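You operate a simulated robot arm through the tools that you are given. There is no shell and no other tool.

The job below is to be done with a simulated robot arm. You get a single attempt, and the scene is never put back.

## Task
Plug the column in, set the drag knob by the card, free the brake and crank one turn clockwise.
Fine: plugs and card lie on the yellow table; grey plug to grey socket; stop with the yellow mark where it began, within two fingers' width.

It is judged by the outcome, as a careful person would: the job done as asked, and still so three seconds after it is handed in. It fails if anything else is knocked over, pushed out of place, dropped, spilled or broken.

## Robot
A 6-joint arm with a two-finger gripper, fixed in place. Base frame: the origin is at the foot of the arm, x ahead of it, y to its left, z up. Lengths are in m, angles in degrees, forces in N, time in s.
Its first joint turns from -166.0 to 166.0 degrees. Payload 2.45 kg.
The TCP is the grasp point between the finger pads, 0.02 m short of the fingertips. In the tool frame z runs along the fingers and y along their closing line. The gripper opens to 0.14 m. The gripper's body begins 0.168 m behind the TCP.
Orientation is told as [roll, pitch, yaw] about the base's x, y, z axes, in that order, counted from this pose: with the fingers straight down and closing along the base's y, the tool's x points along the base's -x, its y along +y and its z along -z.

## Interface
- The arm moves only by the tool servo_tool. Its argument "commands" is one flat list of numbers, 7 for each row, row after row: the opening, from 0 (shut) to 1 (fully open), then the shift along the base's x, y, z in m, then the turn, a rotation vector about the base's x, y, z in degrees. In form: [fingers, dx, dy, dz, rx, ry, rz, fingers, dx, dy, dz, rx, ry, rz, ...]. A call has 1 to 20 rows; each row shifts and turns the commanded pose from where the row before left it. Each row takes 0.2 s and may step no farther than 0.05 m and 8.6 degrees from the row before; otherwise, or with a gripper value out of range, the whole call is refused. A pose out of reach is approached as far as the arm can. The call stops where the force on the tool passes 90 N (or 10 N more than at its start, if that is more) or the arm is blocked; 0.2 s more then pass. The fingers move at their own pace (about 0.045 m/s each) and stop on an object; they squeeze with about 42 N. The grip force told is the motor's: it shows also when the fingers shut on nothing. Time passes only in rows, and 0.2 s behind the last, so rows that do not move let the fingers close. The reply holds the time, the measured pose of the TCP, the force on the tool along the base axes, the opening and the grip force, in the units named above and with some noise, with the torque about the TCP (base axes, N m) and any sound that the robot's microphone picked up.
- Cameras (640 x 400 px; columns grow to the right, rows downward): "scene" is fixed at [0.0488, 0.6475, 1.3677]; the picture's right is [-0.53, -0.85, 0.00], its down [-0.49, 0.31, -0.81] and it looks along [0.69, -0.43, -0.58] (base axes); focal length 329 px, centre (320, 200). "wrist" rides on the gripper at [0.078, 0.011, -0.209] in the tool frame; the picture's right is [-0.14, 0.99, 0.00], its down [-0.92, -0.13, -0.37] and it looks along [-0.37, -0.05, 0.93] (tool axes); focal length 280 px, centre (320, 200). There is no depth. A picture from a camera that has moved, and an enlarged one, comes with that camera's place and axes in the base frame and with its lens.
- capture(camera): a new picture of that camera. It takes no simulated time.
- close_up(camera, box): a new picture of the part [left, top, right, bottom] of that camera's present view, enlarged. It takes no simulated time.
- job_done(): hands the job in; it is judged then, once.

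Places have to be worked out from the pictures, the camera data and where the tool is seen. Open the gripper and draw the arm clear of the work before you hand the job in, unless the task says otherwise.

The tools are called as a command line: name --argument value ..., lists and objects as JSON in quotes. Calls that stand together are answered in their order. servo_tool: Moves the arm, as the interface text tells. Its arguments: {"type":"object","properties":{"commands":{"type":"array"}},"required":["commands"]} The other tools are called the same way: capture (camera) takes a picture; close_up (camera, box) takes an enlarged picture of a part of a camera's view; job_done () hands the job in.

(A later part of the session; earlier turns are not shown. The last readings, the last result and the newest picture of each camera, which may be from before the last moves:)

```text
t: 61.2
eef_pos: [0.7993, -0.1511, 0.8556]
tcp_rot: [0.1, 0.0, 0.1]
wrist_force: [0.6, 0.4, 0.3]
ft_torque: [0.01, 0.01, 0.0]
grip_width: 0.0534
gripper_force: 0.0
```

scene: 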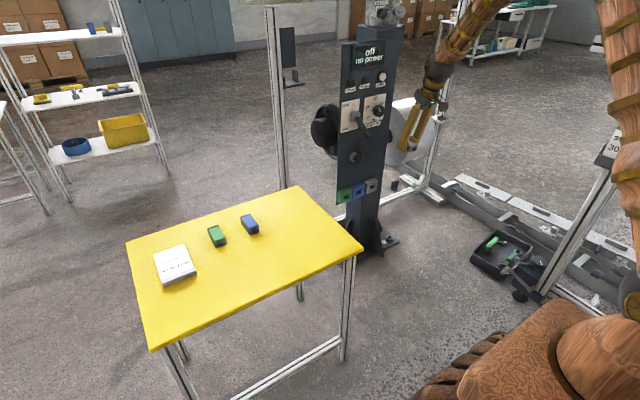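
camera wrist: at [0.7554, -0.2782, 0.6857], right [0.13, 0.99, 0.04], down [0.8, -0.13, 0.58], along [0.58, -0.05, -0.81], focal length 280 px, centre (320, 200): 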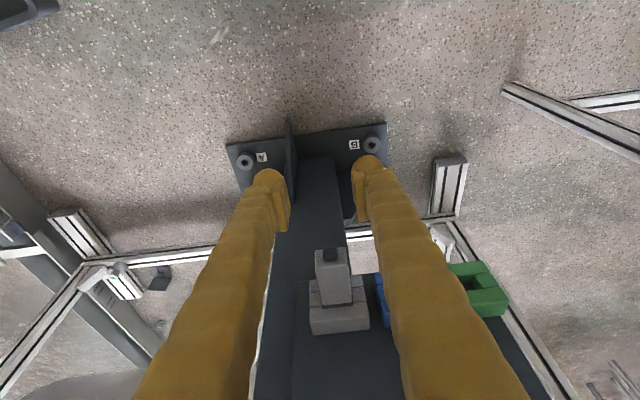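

Vertical at (0.80, −0.15, 0.856). Now the first half of the swing.

servo_tool --commands '[0.38, 0.002, 0, 0, 5.95, 0, -5.95, 0.38, 0.002, 0, 0, 5.95, 0, -5.95, 0.38, 0.002, 0, 0, 5.95, 0, -5.95, 0.38, 0.002, 0, 0, 5.95, 0, -5.95, 0.38, 0.002, 0, 0, 5.95, 0, -5.95, 0.38, 0.002, 0, 0, 5.95, 0, -5.95, 0.38, 0.002, 0, 0, 5.95, 0, -5.95, 0.38, 0.002, 0, 0, 5.95, 0, -5.95, 0.38, 0.002, 0, 0, 5.95, 0, -5.95, 0.38, 0.002, 0, 0, 5.95, 0, -5.95]'

capture --camera "scene"

```text
t: 63.4
eef_pos: [0.8195, -0.1506, 0.856]
tcp_rot: [52.1, 26.7, -51.9]
wrist_force: [0.1, -0.2, 0.2]
ft_torque: [0.0, 0.02, 0.01]
grip_width: 0.0533
gripper_force: 0.0
```

```text
taken
```

scene: 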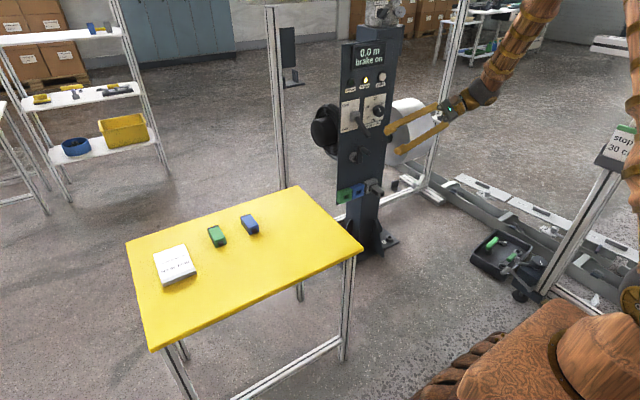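

No reach problems. I'll complete the remaining half of the swing.

servo_tool --commands '[0.38, 0.003, -0.008, 0, 5.65, 0, -5.65, 0.38, 0.003, -0.008, 0, 5.65, 0, -5.65, 0.38, 0.003, -0.008, 0, 5.65, 0, -5.65, 0.38, 0.003, -0.008, 0, 5.65, 0, -5.65, 0.38, 0.003, -0.008, 0, 5.65, 0, -5.65, 0.38, 0.003, -0.008, 0, 5.65, 0, -5.65, 0.38, 0.003, -0.008, 0, 5.65, 0, -5.65, 0.38, 0.003, -0.008, 0, 5.65, 0, -5.65, 0.38, 0.003, -0.008, 0, 5.65, 0, -5.65, 0.38, 0.003, -0.008, 0, 5.65, 0, -5.65, 0.38, 0.003, -0.008, 0, 5.65, 0, -5.65, 0.38, 0.003, -0.008, 0, 5.65, 0, -5.65, 0.38, 0, 0, 0, 0, 0, 0]'

capture --camera "wrist"

capture --camera "scene"

```text
t: 66.2
eef_pos: [0.8533, -0.2452, 0.8543]
tcp_rot: [-52.3, 89.9, 127.5]
wrist_force: [-0.7, 0.2, 0.9]
ft_torque: [-0.02, 0.0, -0.02]
grip_width: 0.053
gripper_force: 0.1
```

```text
taken
camera wrist: at [0.6451, -0.2545, 0.9321], right [0.0, -0.99, -0.14], down [-0.37, 0.13, -0.92], along [0.93, 0.05, -0.37], focal length 280 px, centre (320, 200)
```

wrist: 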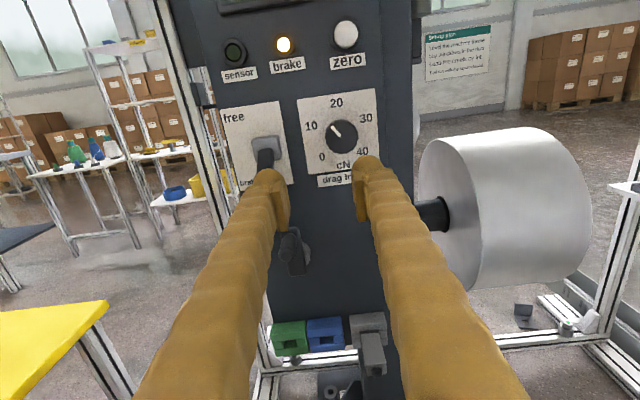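

```text
taken
```

scene: 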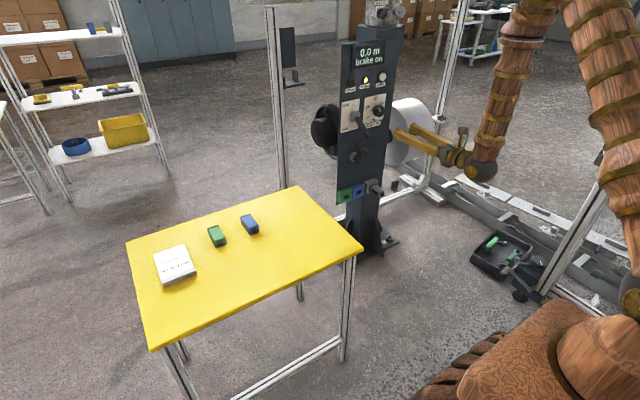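

The tool is now horizontal, facing the column with the camera on top. I'll zoom in on the panel to locate the knob, lever and crank, and look at the drum for the yellow mark.

close_up --camera "wrist" --box '[210, 80, 390, 192]'

close_up --camera "wrist" --box '[240, 180, 400, 280]'

close_up --camera "wrist" --box '[400, 110, 610, 310]'

```text
3.56 times, centred on (300, 136) of wrist
camera zoom: at [0.6451, -0.2545, 0.9321], right [0.0, -0.99, -0.14], down [-0.37, 0.13, -0.92], along [0.93, 0.05, -0.37], focal length 997 px, centre (391, 428)
```

zoom: 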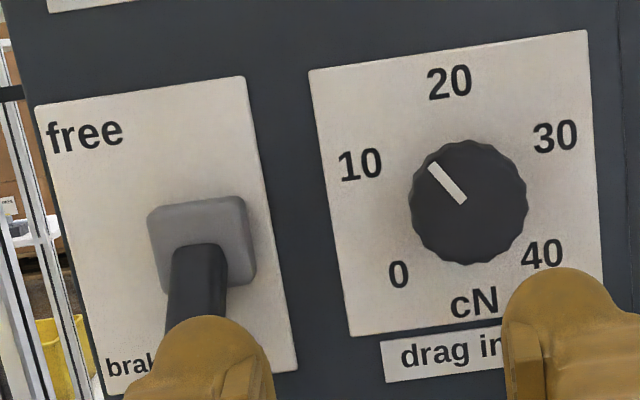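

```text
4.00 times, centred on (320, 230) of wrist
camera zoom: at [0.6451, -0.2545, 0.9321], right [0.0, -0.99, -0.14], down [-0.37, 0.13, -0.92], along [0.93, 0.05, -0.37], focal length 1122 px, centre (320, 80)
```

zoom: 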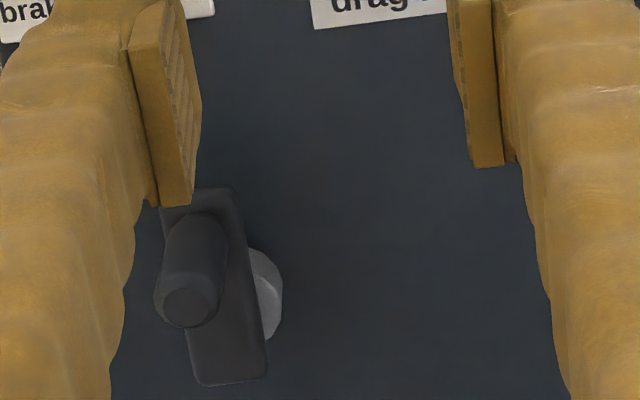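

```text
2.00 times, centred on (505, 210) of wrist
camera zoom: at [0.6451, -0.2545, 0.9321], right [0.0, -0.99, -0.14], down [-0.37, 0.13, -0.92], along [0.93, 0.05, -0.37], focal length 561 px, centre (-50, 180)
```

zoom: 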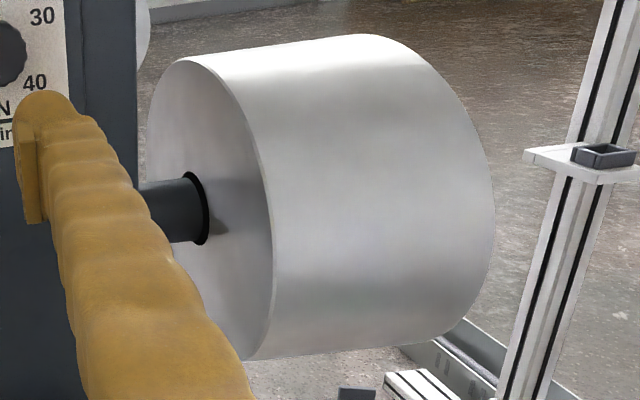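

The pointer is at about 15 and 30 lies about 64° right of top, so it needs roughly 98° clockwise. I'll open a bit wider, line up with the knob axis (y ≈ −0.278, z ≈ 0.860) and come closer for a second view.

servo_tool --commands '[0.53, 0.02, -0.008, 0.0015, 0, 0, 0, 0.53, 0.02, -0.008, 0.0015, 0, 0, 0, 0.53, 0.02, -0.008, 0.0015, 0, 0, 0, 0.53, 0.02, -0.009, 0.0015, 0, 0, 0, 0.53, 0, 0, 0, 0, 0, 0]'

capture --camera "wrist"

close_up --camera "wrist" --box '[240, 60, 400, 160]'

```text
t: 67.4
eef_pos: [0.9367, -0.2795, 0.8609]
tcp_rot: [4.4, 89.9, -175.8]
wrist_force: [0.1, 0.4, 0.7]
ft_torque: [0.02, -0.03, -0.01]
grip_width: 0.0742
gripper_force: 0.1
```

```text
taken
camera wrist: at [0.7277, -0.2895, 0.9381], right [0.0, -0.99, -0.14], down [-0.37, 0.13, -0.92], along [0.93, 0.05, -0.37], focal length 280 px, centre (320, 200)
```

wrist: 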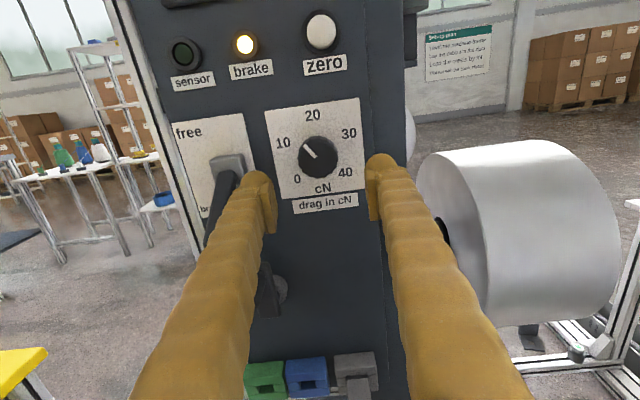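

```text
4.00 times, centred on (320, 110) of wrist
camera zoom: at [0.7277, -0.2895, 0.9381], right [0.0, -0.99, -0.14], down [-0.37, 0.13, -0.92], along [0.93, 0.05, -0.37], focal length 1122 px, centre (320, 560)
```

zoom: 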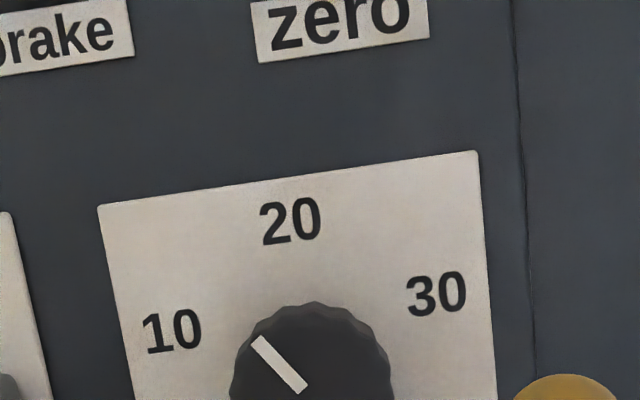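

I need the knob itself in the zoom.

close_up --camera "wrist" --box '[255, 100, 383, 180]'

```text
5.00 times, centred on (319, 140) of wrist
camera zoom: at [0.7277, -0.2895, 0.9381], right [0.0, -0.99, -0.14], down [-0.37, 0.13, -0.92], along [0.93, 0.05, -0.37], focal length 1402 px, centre (325, 500)
```

zoom: 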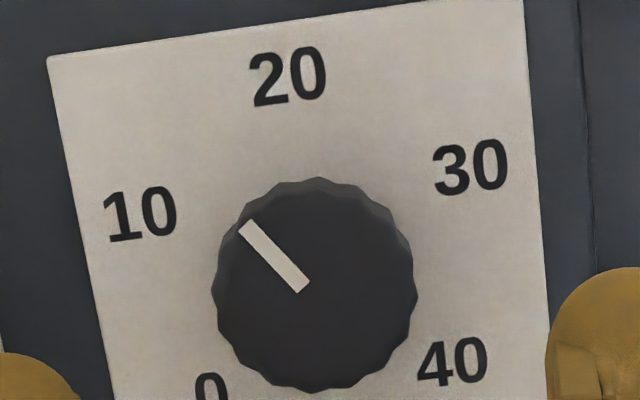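

The knob is at about y −0.277, z 0.863, from x ≈ 1.050 to the panel at ≈ 1.083, diameter 47 mm. I'll trim alignment and advance until the pads surround the knob, staying short of the panel.

servo_tool --commands '[0.53, 0.015, 0.0025, 0.0023, 0, 0, 0, 0.53, 0.025, 0, 0, 0, 0, 0, 0.53, 0.025, 0, 0, 0, 0, 0, 0.53, 0.015, 0, 0, 0, 0, 0, 0.53, 0, 0, 0, 0, 0, 0]'

close_up --camera "wrist" --box '[230, 110, 410, 222]'

close_up --camera "scene" --box '[330, 80, 430, 145]'

```text
t: 68.6
eef_pos: [1.0154, -0.2765, 0.8637]
tcp_rot: [-2.6, 90.1, 177.2]
wrist_force: [0.5, -0.4, 0.0]
ft_torque: [-0.02, 0.0, -0.02]
grip_width: 0.0741
gripper_force: 0.0
```

```text
3.56 times, centred on (320, 166) of wrist
camera zoom: at [0.8073, -0.2871, 0.9408], right [0.0, -0.99, -0.14], down [-0.37, 0.13, -0.92], along [0.93, 0.05, -0.37], focal length 997 px, centre (320, 321)
```

zoom: 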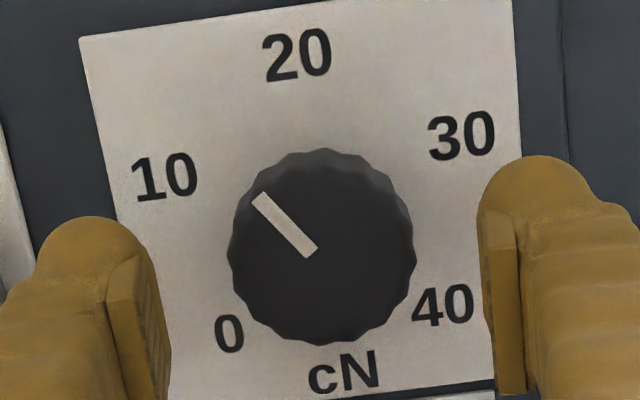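

```text
6.15 times, centred on (380, 112) of scene
camera zoom: at [0.0488, 0.6475, 1.3677], right [-0.53, -0.85, 0.0], down [-0.49, 0.31, -0.81], along [0.69, -0.43, -0.58], focal length 2027 px, centre (-49, 738)
```

zoom: 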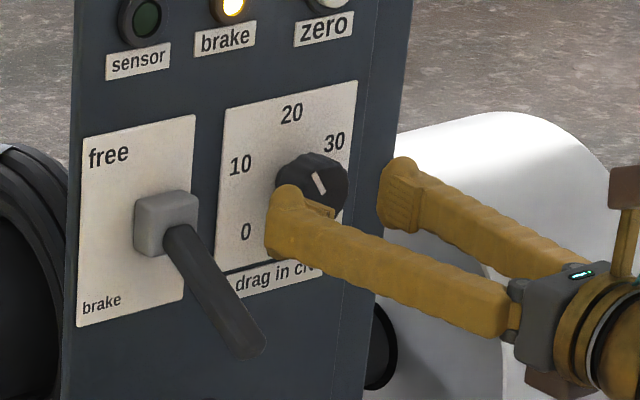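

Well aligned. I'll advance another 35 mm so the pads surround the knob, then look before closing.

servo_tool --commands '[0.53, 0.015, 0, 0.0005, 0, 0, 0, 0.53, 0.012, 0, 0, 0, 0, 0, 0.53, 0.008, 0, 0, 0, 0, 0, 0.53, 0, 0, 0, 0, 0, 0]'

close_up --camera "wrist" --box '[230, 130, 410, 242]'

close_up --camera "scene" --box '[330, 80, 430, 145]'

```text
t: 69.6
eef_pos: [1.0503, -0.2768, 0.8652]
tcp_rot: [22.5, 89.9, -157.6]
wrist_force: [0.8, 0.2, 0.4]
ft_torque: [0.03, 0.0, -0.02]
grip_width: 0.0744
gripper_force: 0.1
```

```text
3.56 times, centred on (320, 186) of wrist
camera zoom: at [0.842, -0.2868, 0.943], right [0.0, -0.99, -0.14], down [-0.37, 0.13, -0.92], along [0.93, 0.05, -0.37], focal length 997 px, centre (320, 250)
```

zoom: 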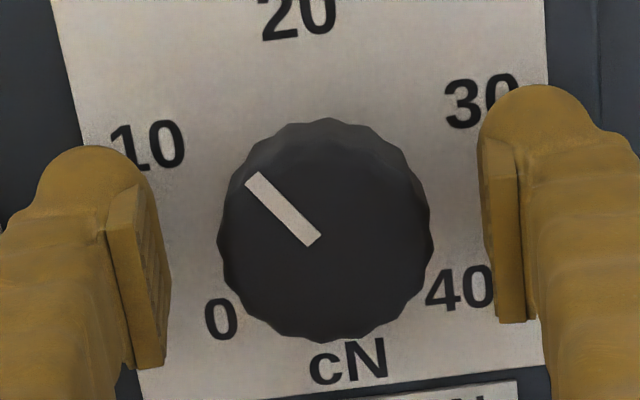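

```text
6.15 times, centred on (380, 112) of scene
camera zoom: at [0.0488, 0.6475, 1.3677], right [-0.53, -0.85, 0.0], down [-0.49, 0.31, -0.81], along [0.69, -0.43, -0.58], focal length 2027 px, centre (-49, 738)
```

zoom: 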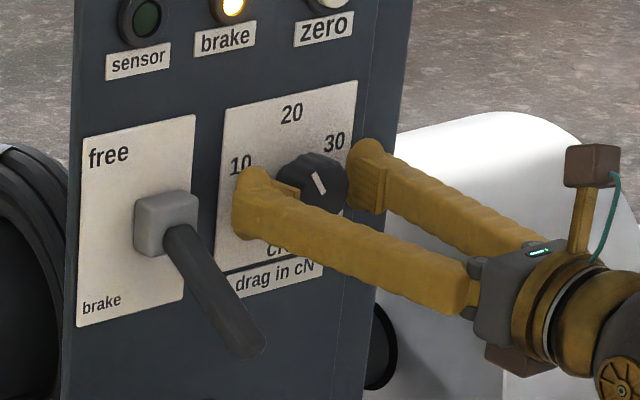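

The knob front is about 5 mm inside the TCP. I'll go 4 mm deeper with a 1 mm −y trim and close gently on the knob.

servo_tool --commands '[0.53, 0.004, -0.001, 0, 0, 0, 0, 0.4, 0, 0, 0, 0, 0, 0, 0.35, 0, 0, 0, 0, 0, 0, 0.25, 0, 0, 0, 0, 0, 0, 0.25, 0, 0, 0, 0, 0, 0, 0.25, 0, 0, 0, 0, 0, 0]'

close_up --camera "wrist" --box '[230, 130, 410, 242]'

```text
t: 71.0
eef_pos: [1.0558, -0.2774, 0.8652]
tcp_rot: [125.9, 89.9, -54.2]
wrist_force: [84.5, -6.7, -7.4]
ft_torque: [0.01, 0.02, 0.08]
grip_width: 0.0448
gripper_force: 45.2
```

```text
3.56 times, centred on (320, 186) of wrist
camera zoom: at [0.8468, -0.2879, 0.9428], right [0.0, -0.99, -0.14], down [-0.37, 0.13, -0.92], along [0.93, 0.05, -0.36], focal length 997 px, centre (320, 250)
```

zoom: 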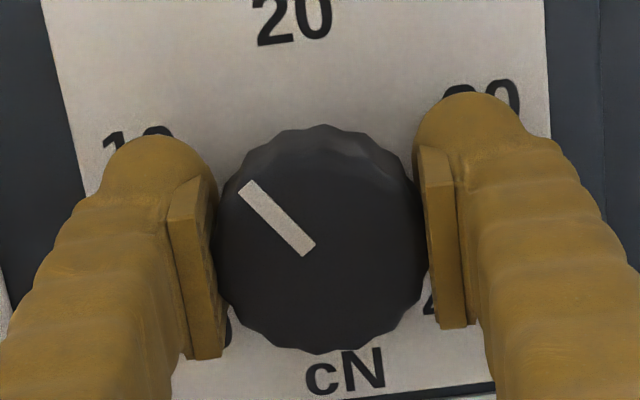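

The knob is gripped (0.0448), but there is an 85 N pull toward the panel from its taper. I'll relieve that by moving 2 mm forward.

servo_tool --commands '[0.25, 0.001, 0, 0, 0, 0, 0, 0.25, 0.001, 0, 0, 0, 0, 0]'

```text
t: 71.6
eef_pos: [1.056, -0.2781, 0.8671]
tcp_rot: [156.5, 90.0, -23.4]
wrist_force: [45.0, -9.2, 12.4]
ft_torque: [0.0, -0.12, 0.09]
grip_width: 0.0449
gripper_force: 45.4
```

That halves the pull. Another 2 mm.

servo_tool --commands '[0.25, 0.001, 0, -0.0004, 0, 0, 0, 0.25, 0.001, 0, 0, 0, 0, 0]'

```text
t: 72.2
eef_pos: [1.0574, -0.2776, 0.866]
tcp_rot: [-1.8, 90.1, 177.9]
wrist_force: [-7.0, -11.0, 21.5]
ft_torque: [-0.03, -0.07, 0.08]
grip_width: 0.0444
gripper_force: 44.8
```

Forces are now small. I'll trim the residual and begin turning clockwise (+x rotation), 48° first.

servo_tool --commands '[0.25, 0, -0.0004, 0.0009, 0, 0, 0, 0.25, 0, 0, 0, 6, 0, 0, 0.25, 0, 0, 0, 7, 0, 0, 0.25, 0, 0, 0, 7, 0, 0, 0.25, 0, 0, 0, 7, 0, 0, 0.25, 0, 0, 0, 7, 0, 0, 0.25, 0, 0, 0, 7, 0, 0, 0.25, 0, 0, 0, 7, 0, 0, 0.25, 0, 0, 0, 0, 0, 0]'

close_up --camera "wrist" --box '[230, 130, 410, 242]'

close_up --camera "scene" --box '[330, 80, 430, 145]'

```text
t: 74.2
eef_pos: [1.0583, -0.2777, 0.8654]
tcp_rot: [-89.7, 42.0, 90.1]
wrist_force: [78.4, -15.9, -8.3]
ft_torque: [0.04, -0.16, 0.11]
grip_width: 0.0443
gripper_force: 45.0
```

```text
3.56 times, centred on (320, 186) of wrist
camera zoom: at [0.8496, -0.3429, 0.909], right [0.0, -0.56, -0.83], down [-0.37, 0.77, -0.52], along [0.93, 0.3, -0.21], focal length 997 px, centre (320, 250)
```

zoom: 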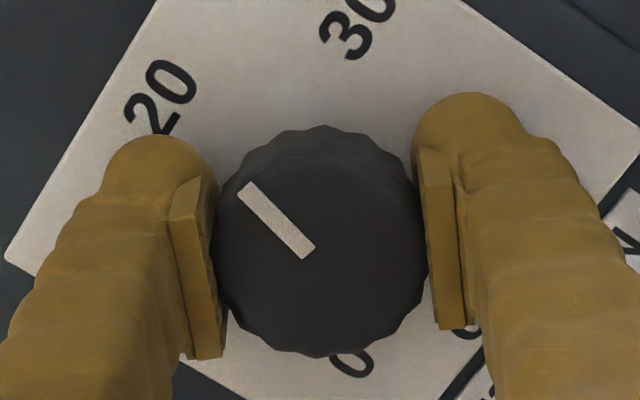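

```text
6.15 times, centred on (380, 112) of scene
camera zoom: at [0.0488, 0.6475, 1.3677], right [-0.53, -0.85, 0.0], down [-0.49, 0.31, -0.81], along [0.69, -0.43, -0.58], focal length 2027 px, centre (-49, 738)
```

zoom: 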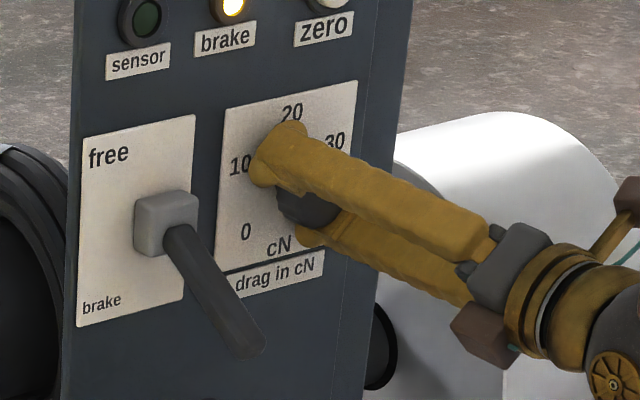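

The knob turns with the gripper (pointer fixed relative to the camera). The inward pull has built up again to 78 N, so I'll ease forward 3 mm before continuing.

servo_tool --commands '[0.25, 0.0015, -0.0004, 0, 0, 0, 0, 0.25, 0.0015, -0.0004, 0, 0, 0, 0, 0.25, 0, 0, 0, 0, 0, 0]'

```text
t: 75.0
eef_pos: [1.0593, -0.2795, 0.8644]
tcp_rot: [-89.7, 42.1, 90.0]
wrist_force: [-46.3, 2.0, 7.8]
ft_torque: [-0.04, -0.17, 0.15]
grip_width: 0.0444
gripper_force: 45.7
```

Rotated 48° with no slip. From the label geometry, the steps are 67.5° per 10, and the pointer began at −34° (15), so 53° more reaches 30. I'll ease the −46 N and turn on in two parts.

servo_tool --commands '[0.25, -0.0012, 0, 0, 0, 0, 0, 0.25, 0, 0, 0, 6.5, 0, 0, 0.25, 0, 0, 0, 6.5, 0, 0, 0.25, 0, 0, 0, 6.5, 0, 0, 0.25, 0, 0, 0, 6.5, 0, 0, 0.25, 0, 0, 0, 0, 0, 0]'

```text
t: 76.4
eef_pos: [1.0603, -0.2778, 0.8647]
tcp_rot: [-89.8, 15.8, 90.1]
wrist_force: [-24.7, 14.0, -8.9]
ft_torque: [0.02, 0.0, 0.06]
grip_width: 0.0446
gripper_force: 45.2
```

Total 74° so far with low forces. I'll turn the remaining 27°.

servo_tool --commands '[0.25, -0.0004, -0.0003, 0.0003, 6.8, 0, 0, 0.25, 0, 0, 0, 6.8, 0, 0, 0.25, 0, 0, 0, 6.8, 0, 0, 0.25, 0, 0, 0, 6.7, 0, 0, 0.25, 0, 0, 0, 0, 0, 0]'

close_up --camera "wrist" --box '[230, 130, 410, 242]'

close_up --camera "scene" --box '[330, 30, 430, 145]'

```text
t: 77.6
eef_pos: [1.0602, -0.2784, 0.8652]
tcp_rot: [-89.8, -11.2, 90.0]
wrist_force: [-14.9, 19.0, -21.3]
ft_torque: [0.03, 0.06, 0.1]
grip_width: 0.0442
gripper_force: 45.4
```

```text
3.56 times, centred on (320, 186) of wrist
camera zoom: at [0.8512, -0.3528, 0.839], right [0.0, 0.33, -0.95], down [-0.37, 0.88, 0.31], along [0.93, 0.35, 0.12], focal length 997 px, centre (320, 250)
```

zoom: 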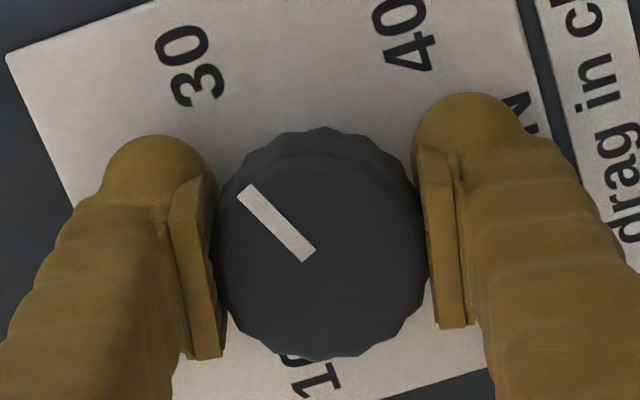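

```text
3.48 times, centred on (380, 88) of scene
camera zoom: at [0.0488, 0.6475, 1.3677], right [-0.53, -0.85, 0.0], down [-0.49, 0.31, -0.81], along [0.69, -0.43, -0.58], focal length 1146 px, centre (111, 591)
```

zoom: 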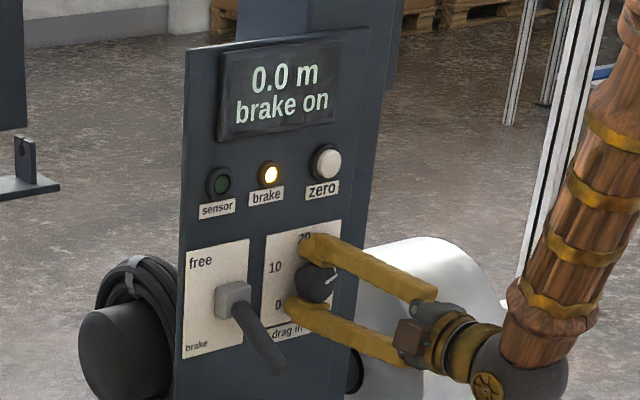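

Rotation totals 101°, and the pointer computes to about 67° right of top, which is the 30 mark. I'll ease the side load, open and back away to verify it.

servo_tool --commands '[0.25, 0, 0.0004, -0.0005, 0, 0, 0, 0.4, 0, 0, 0, 0, 0, 0, 0.5, 0, 0, 0, 0, 0, 0, 0.53, 0, 0, 0, 0, 0, 0, 0.53, -0.01, 0, 0, 0, 0, 0, 0.53, -0.025, 0, 0, 0, 0, 0, 0.53, -0.035, 0, 0, 0, 0, 0, 0.53, -0.035, 0, 0, 0, 0, 0, 0.53, 0, 0, 0, 0, 0, 0]'

close_up --camera "scene" --box '[350, 80, 414, 120]'

capture --camera "wrist"

```text
t: 79.6
eef_pos: [0.9557, -0.276, 0.8645]
tcp_rot: [-89.9, -11.1, 90.0]
wrist_force: [-0.1, -0.2, -0.3]
ft_torque: [-0.01, 0.01, -0.01]
grip_width: 0.0743
gripper_force: 0.0
```

```text
10.00 times, centred on (382, 100) of scene
camera zoom: at [0.0488, 0.6475, 1.3677], right [-0.53, -0.85, 0.0], down [-0.49, 0.31, -0.81], along [0.69, -0.43, -0.58], focal length 3294 px, centre (-300, 1200)
```

zoom: 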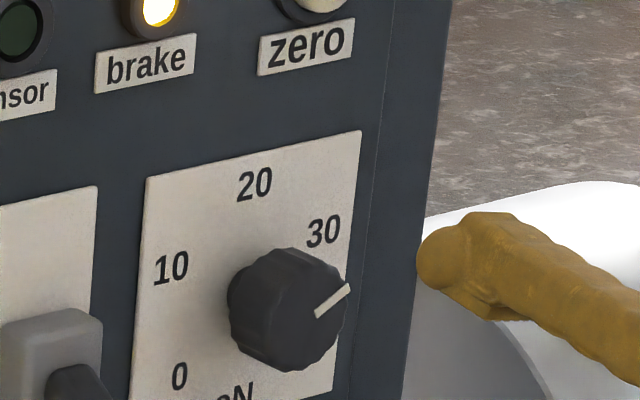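

```text
taken
camera wrist: at [0.7466, -0.3505, 0.8381], right [0.0, 0.33, -0.95], down [-0.37, 0.88, 0.3], along [0.93, 0.35, 0.12], focal length 280 px, centre (320, 200)
```

wrist: 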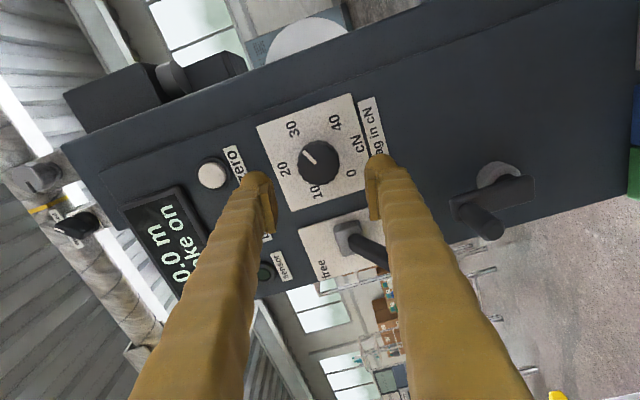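

close_up --camera "wrist" --box '[250, 90, 378, 218]'

```text
3.12 times, centred on (314, 154) of wrist
camera zoom: at [0.7466, -0.3505, 0.8381], right [0.0, 0.33, -0.95], down [-0.37, 0.88, 0.3], along [0.93, 0.35, 0.12], focal length 876 px, centre (339, 344)
```

zoom: 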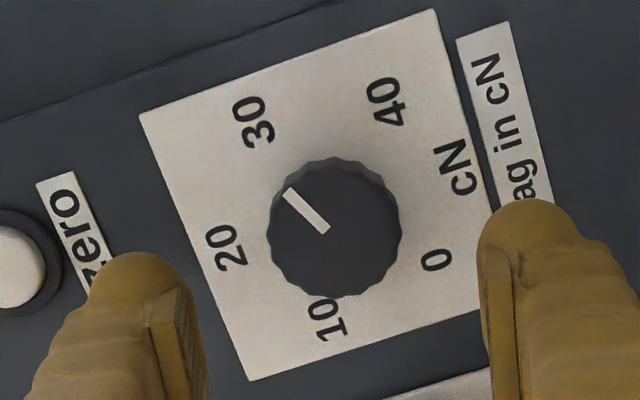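

The knob reads 30 (about 29.9). Next I'll roll the hand back upright while moving over in front of the brake lever.

servo_tool --commands '[0.53, -0.006, 0.0065, 0, -7.8, 0, 0, 0.53, -0.006, 0.0065, 0, -7.8, 0, 0, 0.53, -0.006, 0.0065, 0, -7.8, 0, 0, 0.53, -0.006, 0.0065, 0, -7.8, 0, 0, 0.53, -0.006, 0.0065, 0, -7.8, 0, 0, 0.53, -0.006, 0.0065, 0, -7.8, 0, 0, 0.53, -0.006, 0.0065, 0, -7.8, 0, 0, 0.53, -0.006, 0.0065, 0, -7.8, 0, 0, 0.53, -0.006, 0.0065, 0, -7.8, 0, 0, 0.53, -0.006, 0.0065, 0, -7.8, 0, 0, 0.53, -0.006, 0.0065, 0, -7.8, 0, 0, 0.53, -0.006, 0.0065, 0, -7.8, 0, 0, 0.53, -0.006, 0.0065, 0, -7.6, 0, 0, 0.53, 0, 0, 0, 0, 0, 0]'

capture --camera "wrist"

close_up --camera "scene" --box '[330, 80, 430, 145]'

```text
t: 82.6
eef_pos: [0.8772, -0.1927, 0.8661]
tcp_rot: [79.4, 89.7, -100.7]
wrist_force: [0.5, 0.1, 0.0]
ft_torque: [-0.02, -0.03, 0.0]
grip_width: 0.0743
gripper_force: 0.0
```

```text
taken
camera wrist: at [0.6682, -0.2031, 0.9436], right [0.0, -0.99, -0.13], down [-0.37, 0.13, -0.92], along [0.93, 0.05, -0.37], focal length 280 px, centre (320, 200)
```

wrist: 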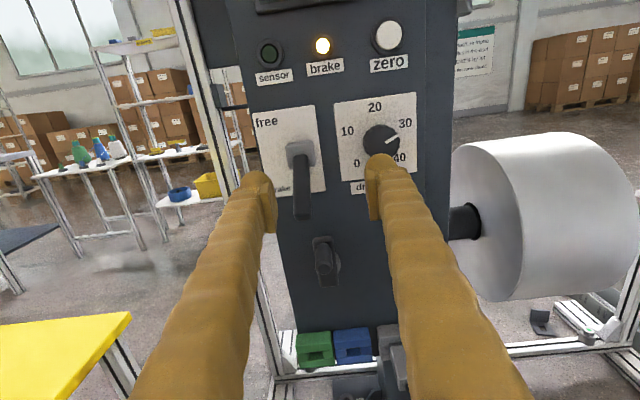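

```text
6.15 times, centred on (380, 112) of scene
camera zoom: at [0.0488, 0.6475, 1.3677], right [-0.53, -0.85, 0.0], down [-0.49, 0.31, -0.81], along [0.69, -0.43, -0.58], focal length 2027 px, centre (-49, 738)
```

zoom: 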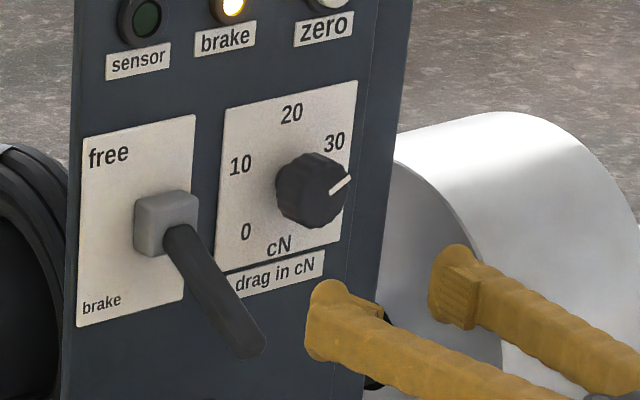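

Good. Zooming in on the lever and knob from this viewpoint.

close_up --camera "wrist" --box '[240, 90, 432, 210]'

close_up --camera "wrist" --box '[280, 220, 376, 300]'

```text
3.33 times, centred on (336, 150) of wrist
camera zoom: at [0.6682, -0.2031, 0.9436], right [0.0, -0.99, -0.13], down [-0.37, 0.13, -0.92], along [0.93, 0.05, -0.37], focal length 935 px, centre (267, 367)
```

zoom: 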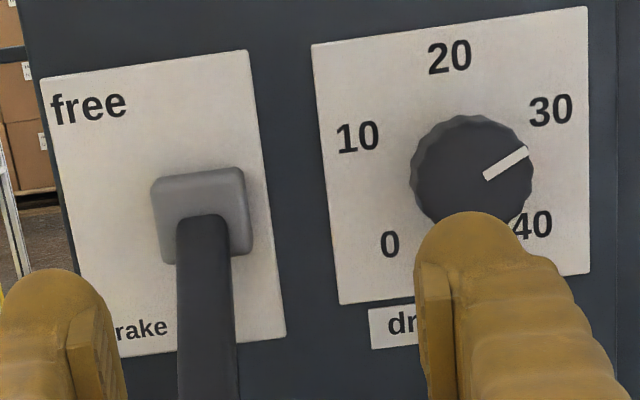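

```text
5.00 times, centred on (328, 260) of wrist
camera zoom: at [0.6682, -0.2031, 0.9436], right [0.0, -0.99, -0.13], down [-0.37, 0.13, -0.92], along [0.93, 0.05, -0.37], focal length 1402 px, centre (280, -100)
```

zoom: 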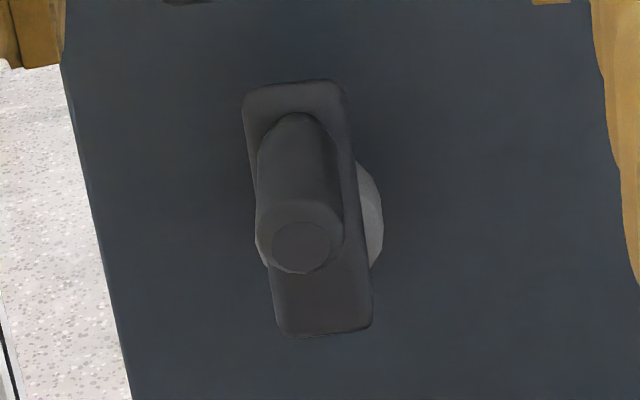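

The lever slopes down 30° from the block at (1.061, −0.164, 0.859) to its tip at about (0.977, −0.162, 0.81). The crank handle's top is at about z 0.74. I'll close the fingers, slip them in under the lever at z ≈ 0.771, and then push up.

servo_tool --commands '[0.2, 0, 0.01, -0.03, 0, 0, 0, 0.0, 0, 0.01, -0.03, 0, 0, 0, 0.0, 0, 0.01, -0.03, 0, 0, 0, 0.0, 0, 0.001, -0.005, 0, 0, 0, 0.0, 0, 0, 0, 0, 0, 0, 0.0, 0, 0, 0, 0, 0, 0]'

capture --camera "wrist"

close_up --camera "scene" --box '[330, 80, 430, 145]'

```text
t: 84.0
eef_pos: [0.8776, -0.1617, 0.7708]
tcp_rot: [73.5, 89.9, -106.8]
wrist_force: [-0.1, -0.6, 0.8]
ft_torque: [-0.02, 0.02, -0.02]
grip_width: 0.0
gripper_force: 29.6
```

```text
taken
camera wrist: at [0.6691, -0.1716, 0.8484], right [0.0, -0.99, -0.14], down [-0.37, 0.13, -0.92], along [0.93, 0.05, -0.37], focal length 280 px, centre (320, 200)
```

wrist: 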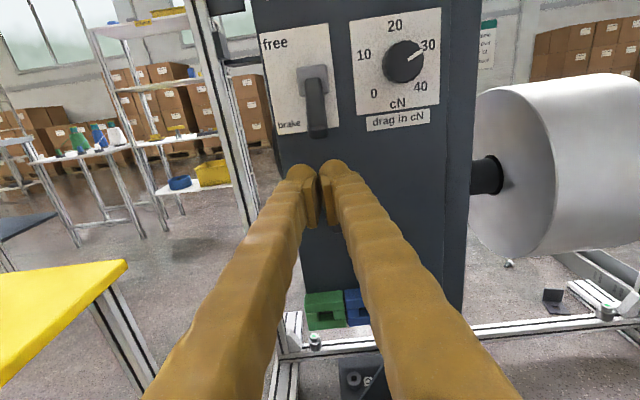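

```text
6.15 times, centred on (380, 112) of scene
camera zoom: at [0.0488, 0.6475, 1.3677], right [-0.53, -0.85, 0.0], down [-0.49, 0.31, -0.81], along [0.69, -0.43, -0.58], focal length 2027 px, centre (-49, 738)
```

zoom: 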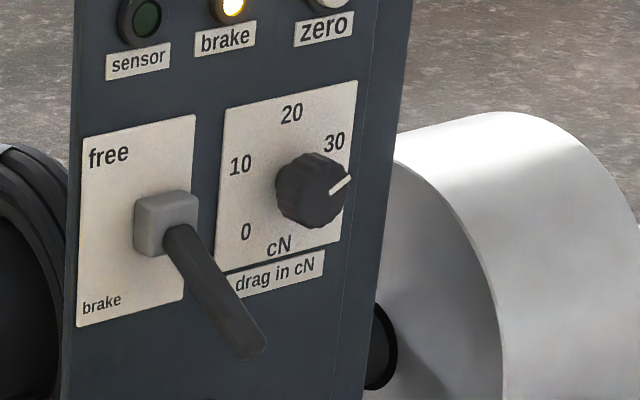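

The lever tip is at z ≈ 0.804, directly ahead, and the fingers' top will pass below it. Advancing under it.

servo_tool --commands '[0.0, 0.02, -0.001, 0, 0, 0, 0, 0.0, 0.025, 0, 0, 0, 0, 0, 0.0, 0.025, 0, 0, 0, 0, 0, 0.0, 0.02, 0, 0, 0, 0, 0, 0.0, 0.013, 0, 0, 0, 0, 0, 0.0, 0, 0, 0, 0, 0, 0]'

capture --camera "wrist"

close_up --camera "scene" --box '[330, 80, 430, 145]'

```text
t: 85.4
eef_pos: [0.9777, -0.175, 0.7716]
tcp_rot: [72.2, 89.9, -107.4]
wrist_force: [0.4, 0.1, 0.1]
ft_torque: [0.02, 0.01, 0.03]
grip_width: 0.0001
gripper_force: 29.3
out of reach, approached as far as the arm can: row 4, 5
```

```text
taken
camera wrist: at [0.7689, -0.1869, 0.8487], right [0.01, -0.99, -0.14], down [-0.37, 0.12, -0.92], along [0.93, 0.06, -0.37], focal length 280 px, centre (320, 200)
```

wrist: 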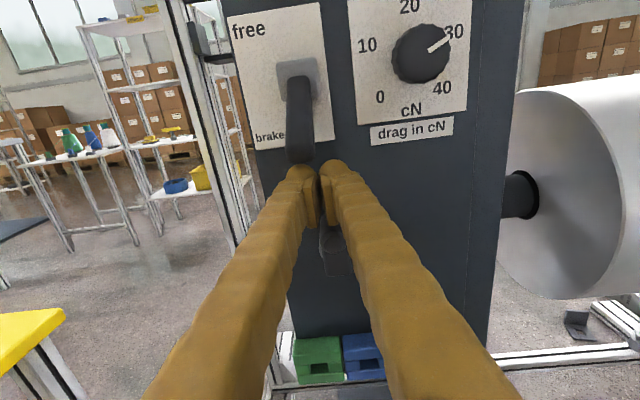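

```text
6.15 times, centred on (380, 112) of scene
camera zoom: at [0.0488, 0.6475, 1.3677], right [-0.53, -0.85, 0.0], down [-0.49, 0.31, -0.81], along [0.69, -0.43, -0.58], focal length 2027 px, centre (-49, 738)
```

zoom: 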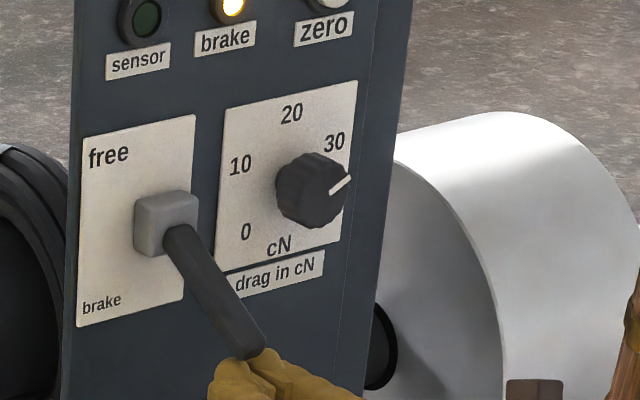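

Near this y the wrist joint reaches a limit with the tool pointing exactly along +x (it drifted 12 mm sideways). Yawing the tool about 8° to the left should free it, so I'll do that and shift back under the lever.

servo_tool --commands '[0.0, 0, 0, 0, 0, 0, 4, 0.0, 0, 0.004, 0, 0, 0, 4, 0.0, 0, 0.005, 0, 0, 0, 2, 0.0, 0.002, 0.003, 0, 0, 0, 0, 0.0, 0, 0, 0, 0, 0, 0]'

capture --camera "wrist"

```text
t: 86.6
eef_pos: [0.9797, -0.1645, 0.7698]
tcp_rot: [66.2, 89.9, -104.0]
wrist_force: [0.3, -0.3, 0.7]
ft_torque: [0.0, -0.02, -0.03]
grip_width: 0.0
gripper_force: 29.4
```

```text
taken
camera wrist: at [0.7756, -0.2107, 0.8473], right [0.17, -0.98, -0.14], down [-0.39, 0.06, -0.92], along [0.91, 0.21, -0.37], focal length 280 px, centre (320, 200)
```

wrist: 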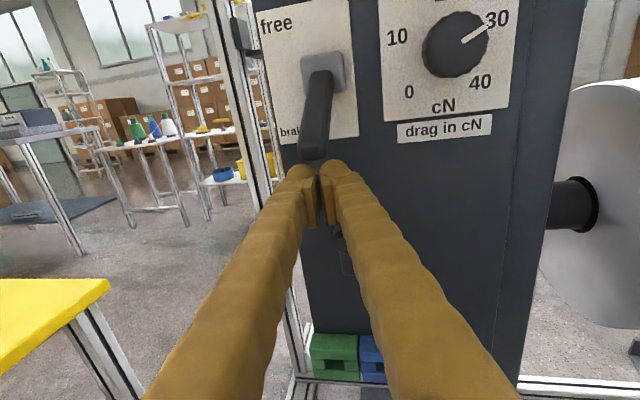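

The fingertips are now under the lever with the pose held. I'll raise in steps and watch the force.

servo_tool --commands '[0.0, 0, 0, 0.008, 0, 0, 0, 0.0, 0, 0, 0.008, 0, 0, 0, 0.0, 0, 0, 0.008, 0, 0, 0, 0.0, 0, 0, 0.008, 0, 0, 0]'

close_up --camera "scene" --box '[330, 80, 430, 145]'

```text
t: 87.6
eef_pos: [0.979, -0.1625, 0.803]
tcp_rot: [67.9, 89.8, -102.2]
wrist_force: [-0.6, 0.3, -2.9]
ft_torque: [0.03, -0.04, 0.01]
grip_width: 0.0061
gripper_force: 29.0
```

```text
6.15 times, centred on (380, 112) of scene
camera zoom: at [0.0488, 0.6475, 1.3677], right [-0.53, -0.85, 0.0], down [-0.49, 0.31, -0.81], along [0.69, -0.43, -0.58], focal length 2027 px, centre (-49, 738)
```

zoom: 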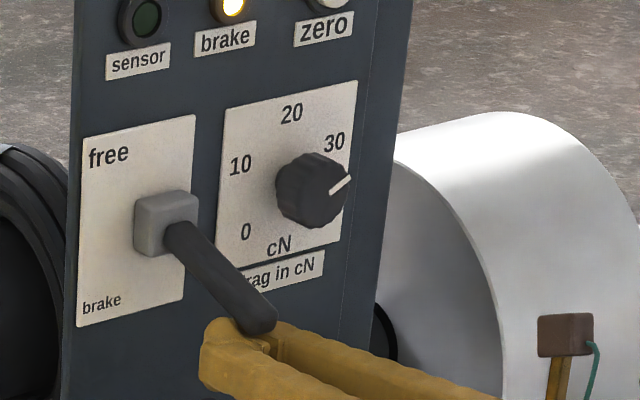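

The lever is rising with very little force. Continuing upward.

servo_tool --commands '[0.0, 0, 0, 0.009, 0, 0, 0, 0.0, 0, 0, 0.009, 0, 0, 0, 0.0, 0, 0, 0.009, 0, 0, 0, 0.0, 0, 0, 0.009, 0, 0, 0, 0.0, 0, 0, 0.009, 0, 0, 0]'

close_up --camera "scene" --box '[330, 30, 430, 145]'

capture --camera "wrist"

```text
t: 88.8
eef_pos: [0.9792, -0.1622, 0.8479]
tcp_rot: [83.2, 89.8, -86.8]
wrist_force: [0.1, -0.1, 0.0]
ft_torque: [0.01, 0.01, 0.02]
grip_width: 0.0
gripper_force: 29.5
```

```text
3.48 times, centred on (380, 88) of scene
camera zoom: at [0.0488, 0.6475, 1.3677], right [-0.53, -0.85, 0.0], down [-0.49, 0.31, -0.81], along [0.69, -0.43, -0.58], focal length 1146 px, centre (111, 591)
```

zoom: 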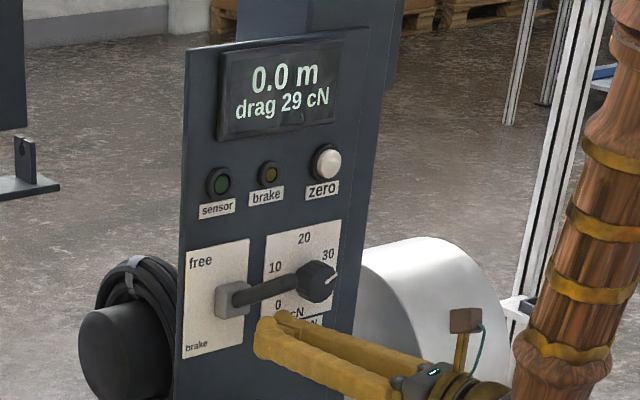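

```text
taken
camera wrist: at [0.7751, -0.2079, 0.9253], right [0.17, -0.98, -0.14], down [-0.38, 0.06, -0.92], along [0.91, 0.21, -0.37], focal length 280 px, centre (320, 200)
```

wrist: 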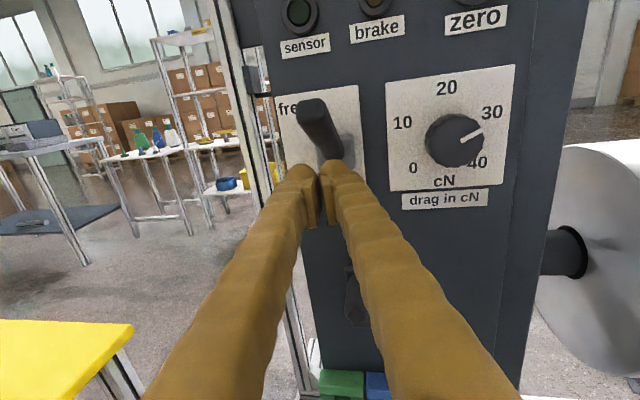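

The lever snapped to "free": the brake lamp is off and the display reads "0.0 m / drag 29 cN". The card says 30, so I'll go back to the knob and fine-tune it using the live reading.

servo_tool --commands '[0.0, -0.03, 0, -0.003, 0, 0, 0, 0.0, -0.03, 0, 0, 0, 0, 0, 0.0, -0.03, 0, 0, 0, 0, 0, 0.2, 0.0, -0.03, 0.005, 0, 0, -2.5, 0.4, 0, -0.03, 0.005, 0, 0, -2.5, 0.53, 0, -0.03, 0.005, 0, 0, -2.5, 0.53, 0, -0.025, 0.0045, 0, 0, -2.5, 0.53, 0, 0, 0, 0, 0, 0]'

capture --camera "wrist"

close_up --camera "wrist" --box '[240, 110, 400, 210]'

close_up --camera "scene" --box '[330, 30, 430, 145]'

```text
t: 90.6
eef_pos: [0.8855, -0.2802, 0.8646]
tcp_rot: [73.9, 89.8, -106.2]
wrist_force: [-0.4, 0.3, 0.0]
ft_torque: [0.01, 0.04, 0.01]
grip_width: 0.0742
gripper_force: 0.1
```

```text
taken
camera wrist: at [0.678, -0.2895, 0.9412], right [0.0, -0.99, -0.14], down [-0.37, 0.13, -0.92], along [0.93, 0.05, -0.37], focal length 280 px, centre (320, 200)
```

wrist: 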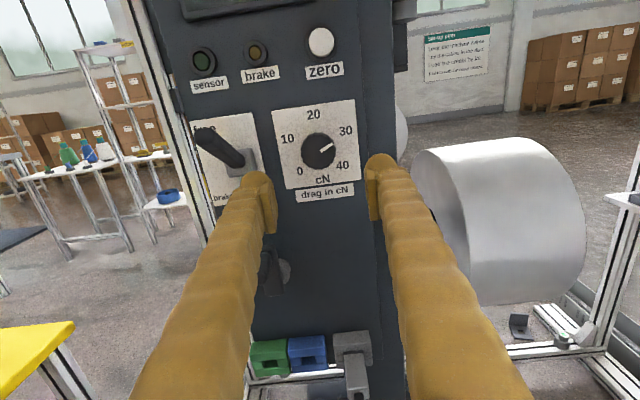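

```text
4.00 times, centred on (320, 160) of wrist
camera zoom: at [0.678, -0.2895, 0.9412], right [0.0, -0.99, -0.14], down [-0.37, 0.13, -0.92], along [0.93, 0.05, -0.37], focal length 1122 px, centre (320, 360)
```

zoom: 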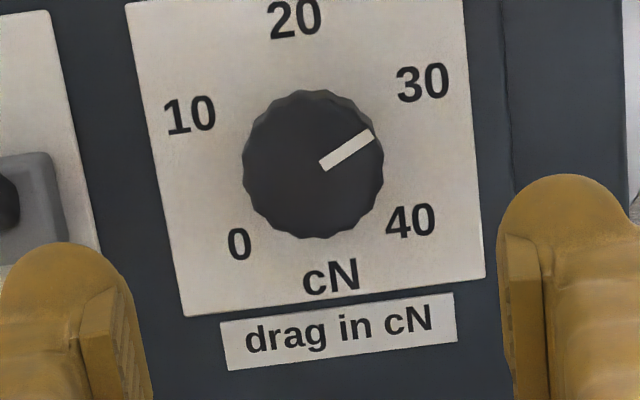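

```text
3.48 times, centred on (380, 88) of scene
camera zoom: at [0.0488, 0.6475, 1.3677], right [-0.53, -0.85, 0.0], down [-0.49, 0.31, -0.81], along [0.69, -0.43, -0.58], focal length 1146 px, centre (111, 591)
```

zoom: 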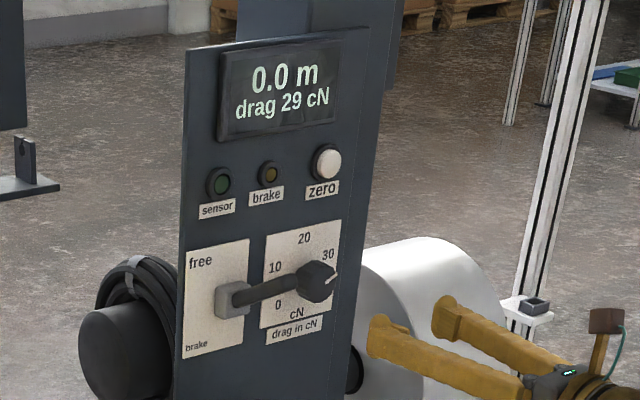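

The lever stays up on its own. Approaching the knob again, same alignment as before.

servo_tool --commands '[0.53, 0.03, 0.0025, 0, 0, 0, 0, 0.53, 0.03, 0, 0, 0, 0, 0, 0.53, 0.03, 0, 0, 0, 0, 0, 0.53, 0.03, 0, 0, 0, 0, 0, 0.53, 0.025, 0, 0, 0, 0, 0, 0.53, 0.015, 0, 0, 0, 0, 0, 0.53, 0.011, 0, 0, 0, 0, 0, 0.53, 0, 0, 0, 0, 0, 0]'

close_up --camera "wrist" --box '[230, 130, 410, 242]'

```text
t: 92.4
eef_pos: [1.059, -0.2765, 0.8652]
tcp_rot: [80.6, 90.0, -99.3]
wrist_force: [0.0, 0.3, 0.3]
ft_torque: [-0.01, 0.04, 0.03]
grip_width: 0.074
gripper_force: 0.0
```

```text
3.56 times, centred on (320, 186) of wrist
camera zoom: at [0.8514, -0.2866, 0.9419], right [0.0, -0.99, -0.14], down [-0.37, 0.13, -0.92], along [0.93, 0.05, -0.37], focal length 997 px, centre (320, 250)
```

zoom: 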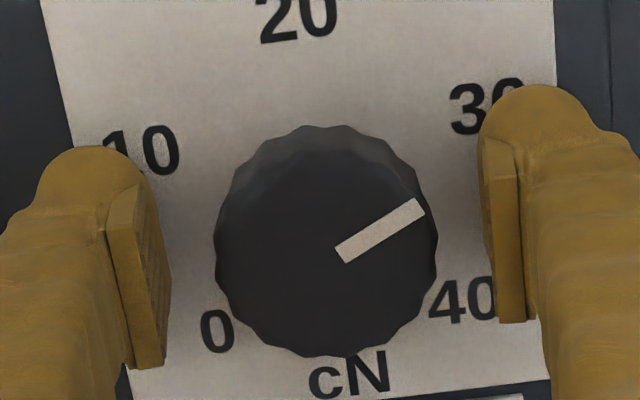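

Now closing on the knob.

servo_tool --commands '[0.4, 0, -0.0005, 0, 0, 0, 0, 0.35, 0, 0, 0, 0, 0, 0, 0.25, 0, 0, 0, 0, 0, 0, 0.25, 0, 0, 0, 0, 0, 0, 0.25, 0, 0, 0, 0, 0, 0]'

close_up --camera "scene" --box '[340, 30, 400, 67]'

```text
t: 93.6
eef_pos: [1.0604, -0.2768, 0.8644]
tcp_rot: [77.4, 89.8, -102.9]
wrist_force: [4.8, -14.9, -0.3]
ft_torque: [0.02, -0.01, 0.0]
grip_width: 0.0442
gripper_force: 45.2
```

```text
10.67 times, centred on (370, 48) of scene
camera zoom: at [0.0488, 0.6475, 1.3677], right [-0.53, -0.85, 0.0], down [-0.49, 0.31, -0.81], along [0.69, -0.43, -0.58], focal length 3513 px, centre (-213, 1816)
```

zoom: 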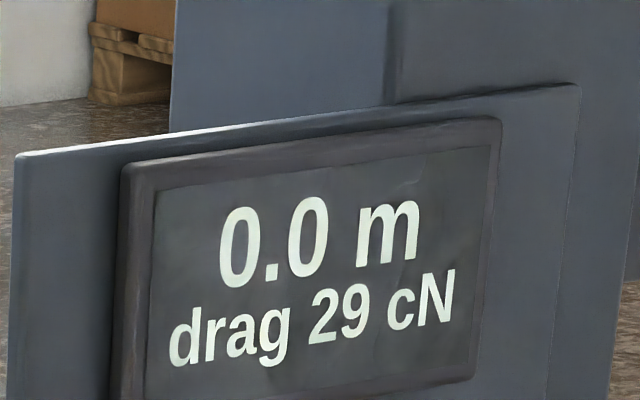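

Gripped with low side load. I'll turn in 2–3° increments and read the display.

servo_tool --commands '[0.25, 0, -0.0004, 0, 2.5, 0, 0, 0.25, 0, 0, 0, 0, 0, 0]'

close_up --camera "scene" --box '[340, 30, 400, 67]'

servo_tool --commands '[0.25, 0, 0, 0, 2.5, 0, 0, 0.25, 0, 0, 0, 0, 0, 0]'

close_up --camera "scene" --box '[340, 30, 400, 67]'

```text
t: 94.2
eef_pos: [1.06, -0.2782, 0.864]
tcp_rot: [-89.6, 87.7, 90.3]
wrist_force: [-1.2, -9.9, 2.3]
ft_torque: [0.02, -0.02, 0.01]
grip_width: 0.0442
gripper_force: 45.2
```

```text
10.67 times, centred on (370, 48) of scene
camera zoom: at [0.0488, 0.6475, 1.3677], right [-0.53, -0.85, 0.0], down [-0.49, 0.31, -0.81], along [0.69, -0.43, -0.58], focal length 3513 px, centre (-213, 1816)
```

zoom: 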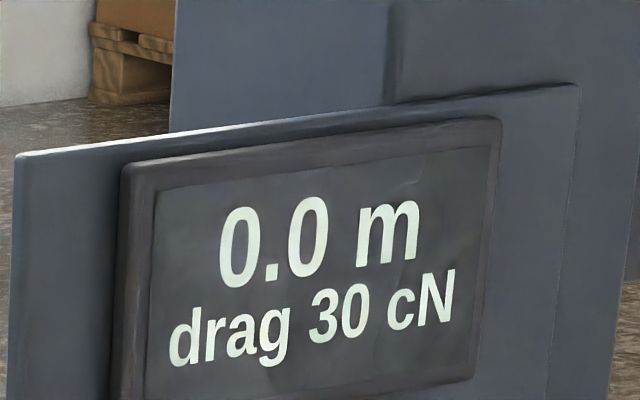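

```text
t: 94.8
eef_pos: [1.0601, -0.2779, 0.864]
tcp_rot: [-90.1, 85.2, 89.8]
wrist_force: [10.6, -12.4, 5.3]
ft_torque: [0.01, -0.04, 0.01]
grip_width: 0.0442
gripper_force: 45.3
```

```text
10.67 times, centred on (370, 48) of scene
camera zoom: at [0.0488, 0.6475, 1.3677], right [-0.53, -0.85, 0.0], down [-0.49, 0.31, -0.81], along [0.69, -0.43, -0.58], focal length 3513 px, centre (-213, 1816)
```

zoom: 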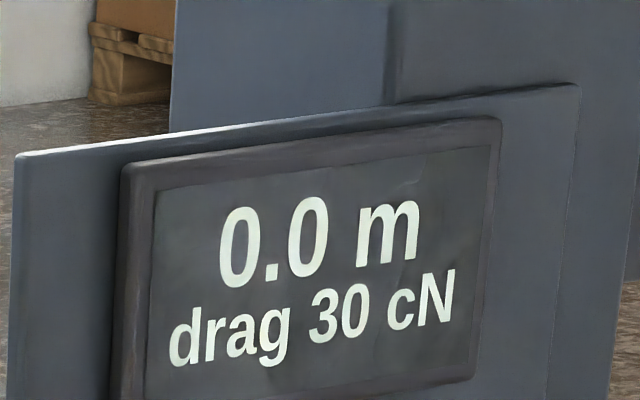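

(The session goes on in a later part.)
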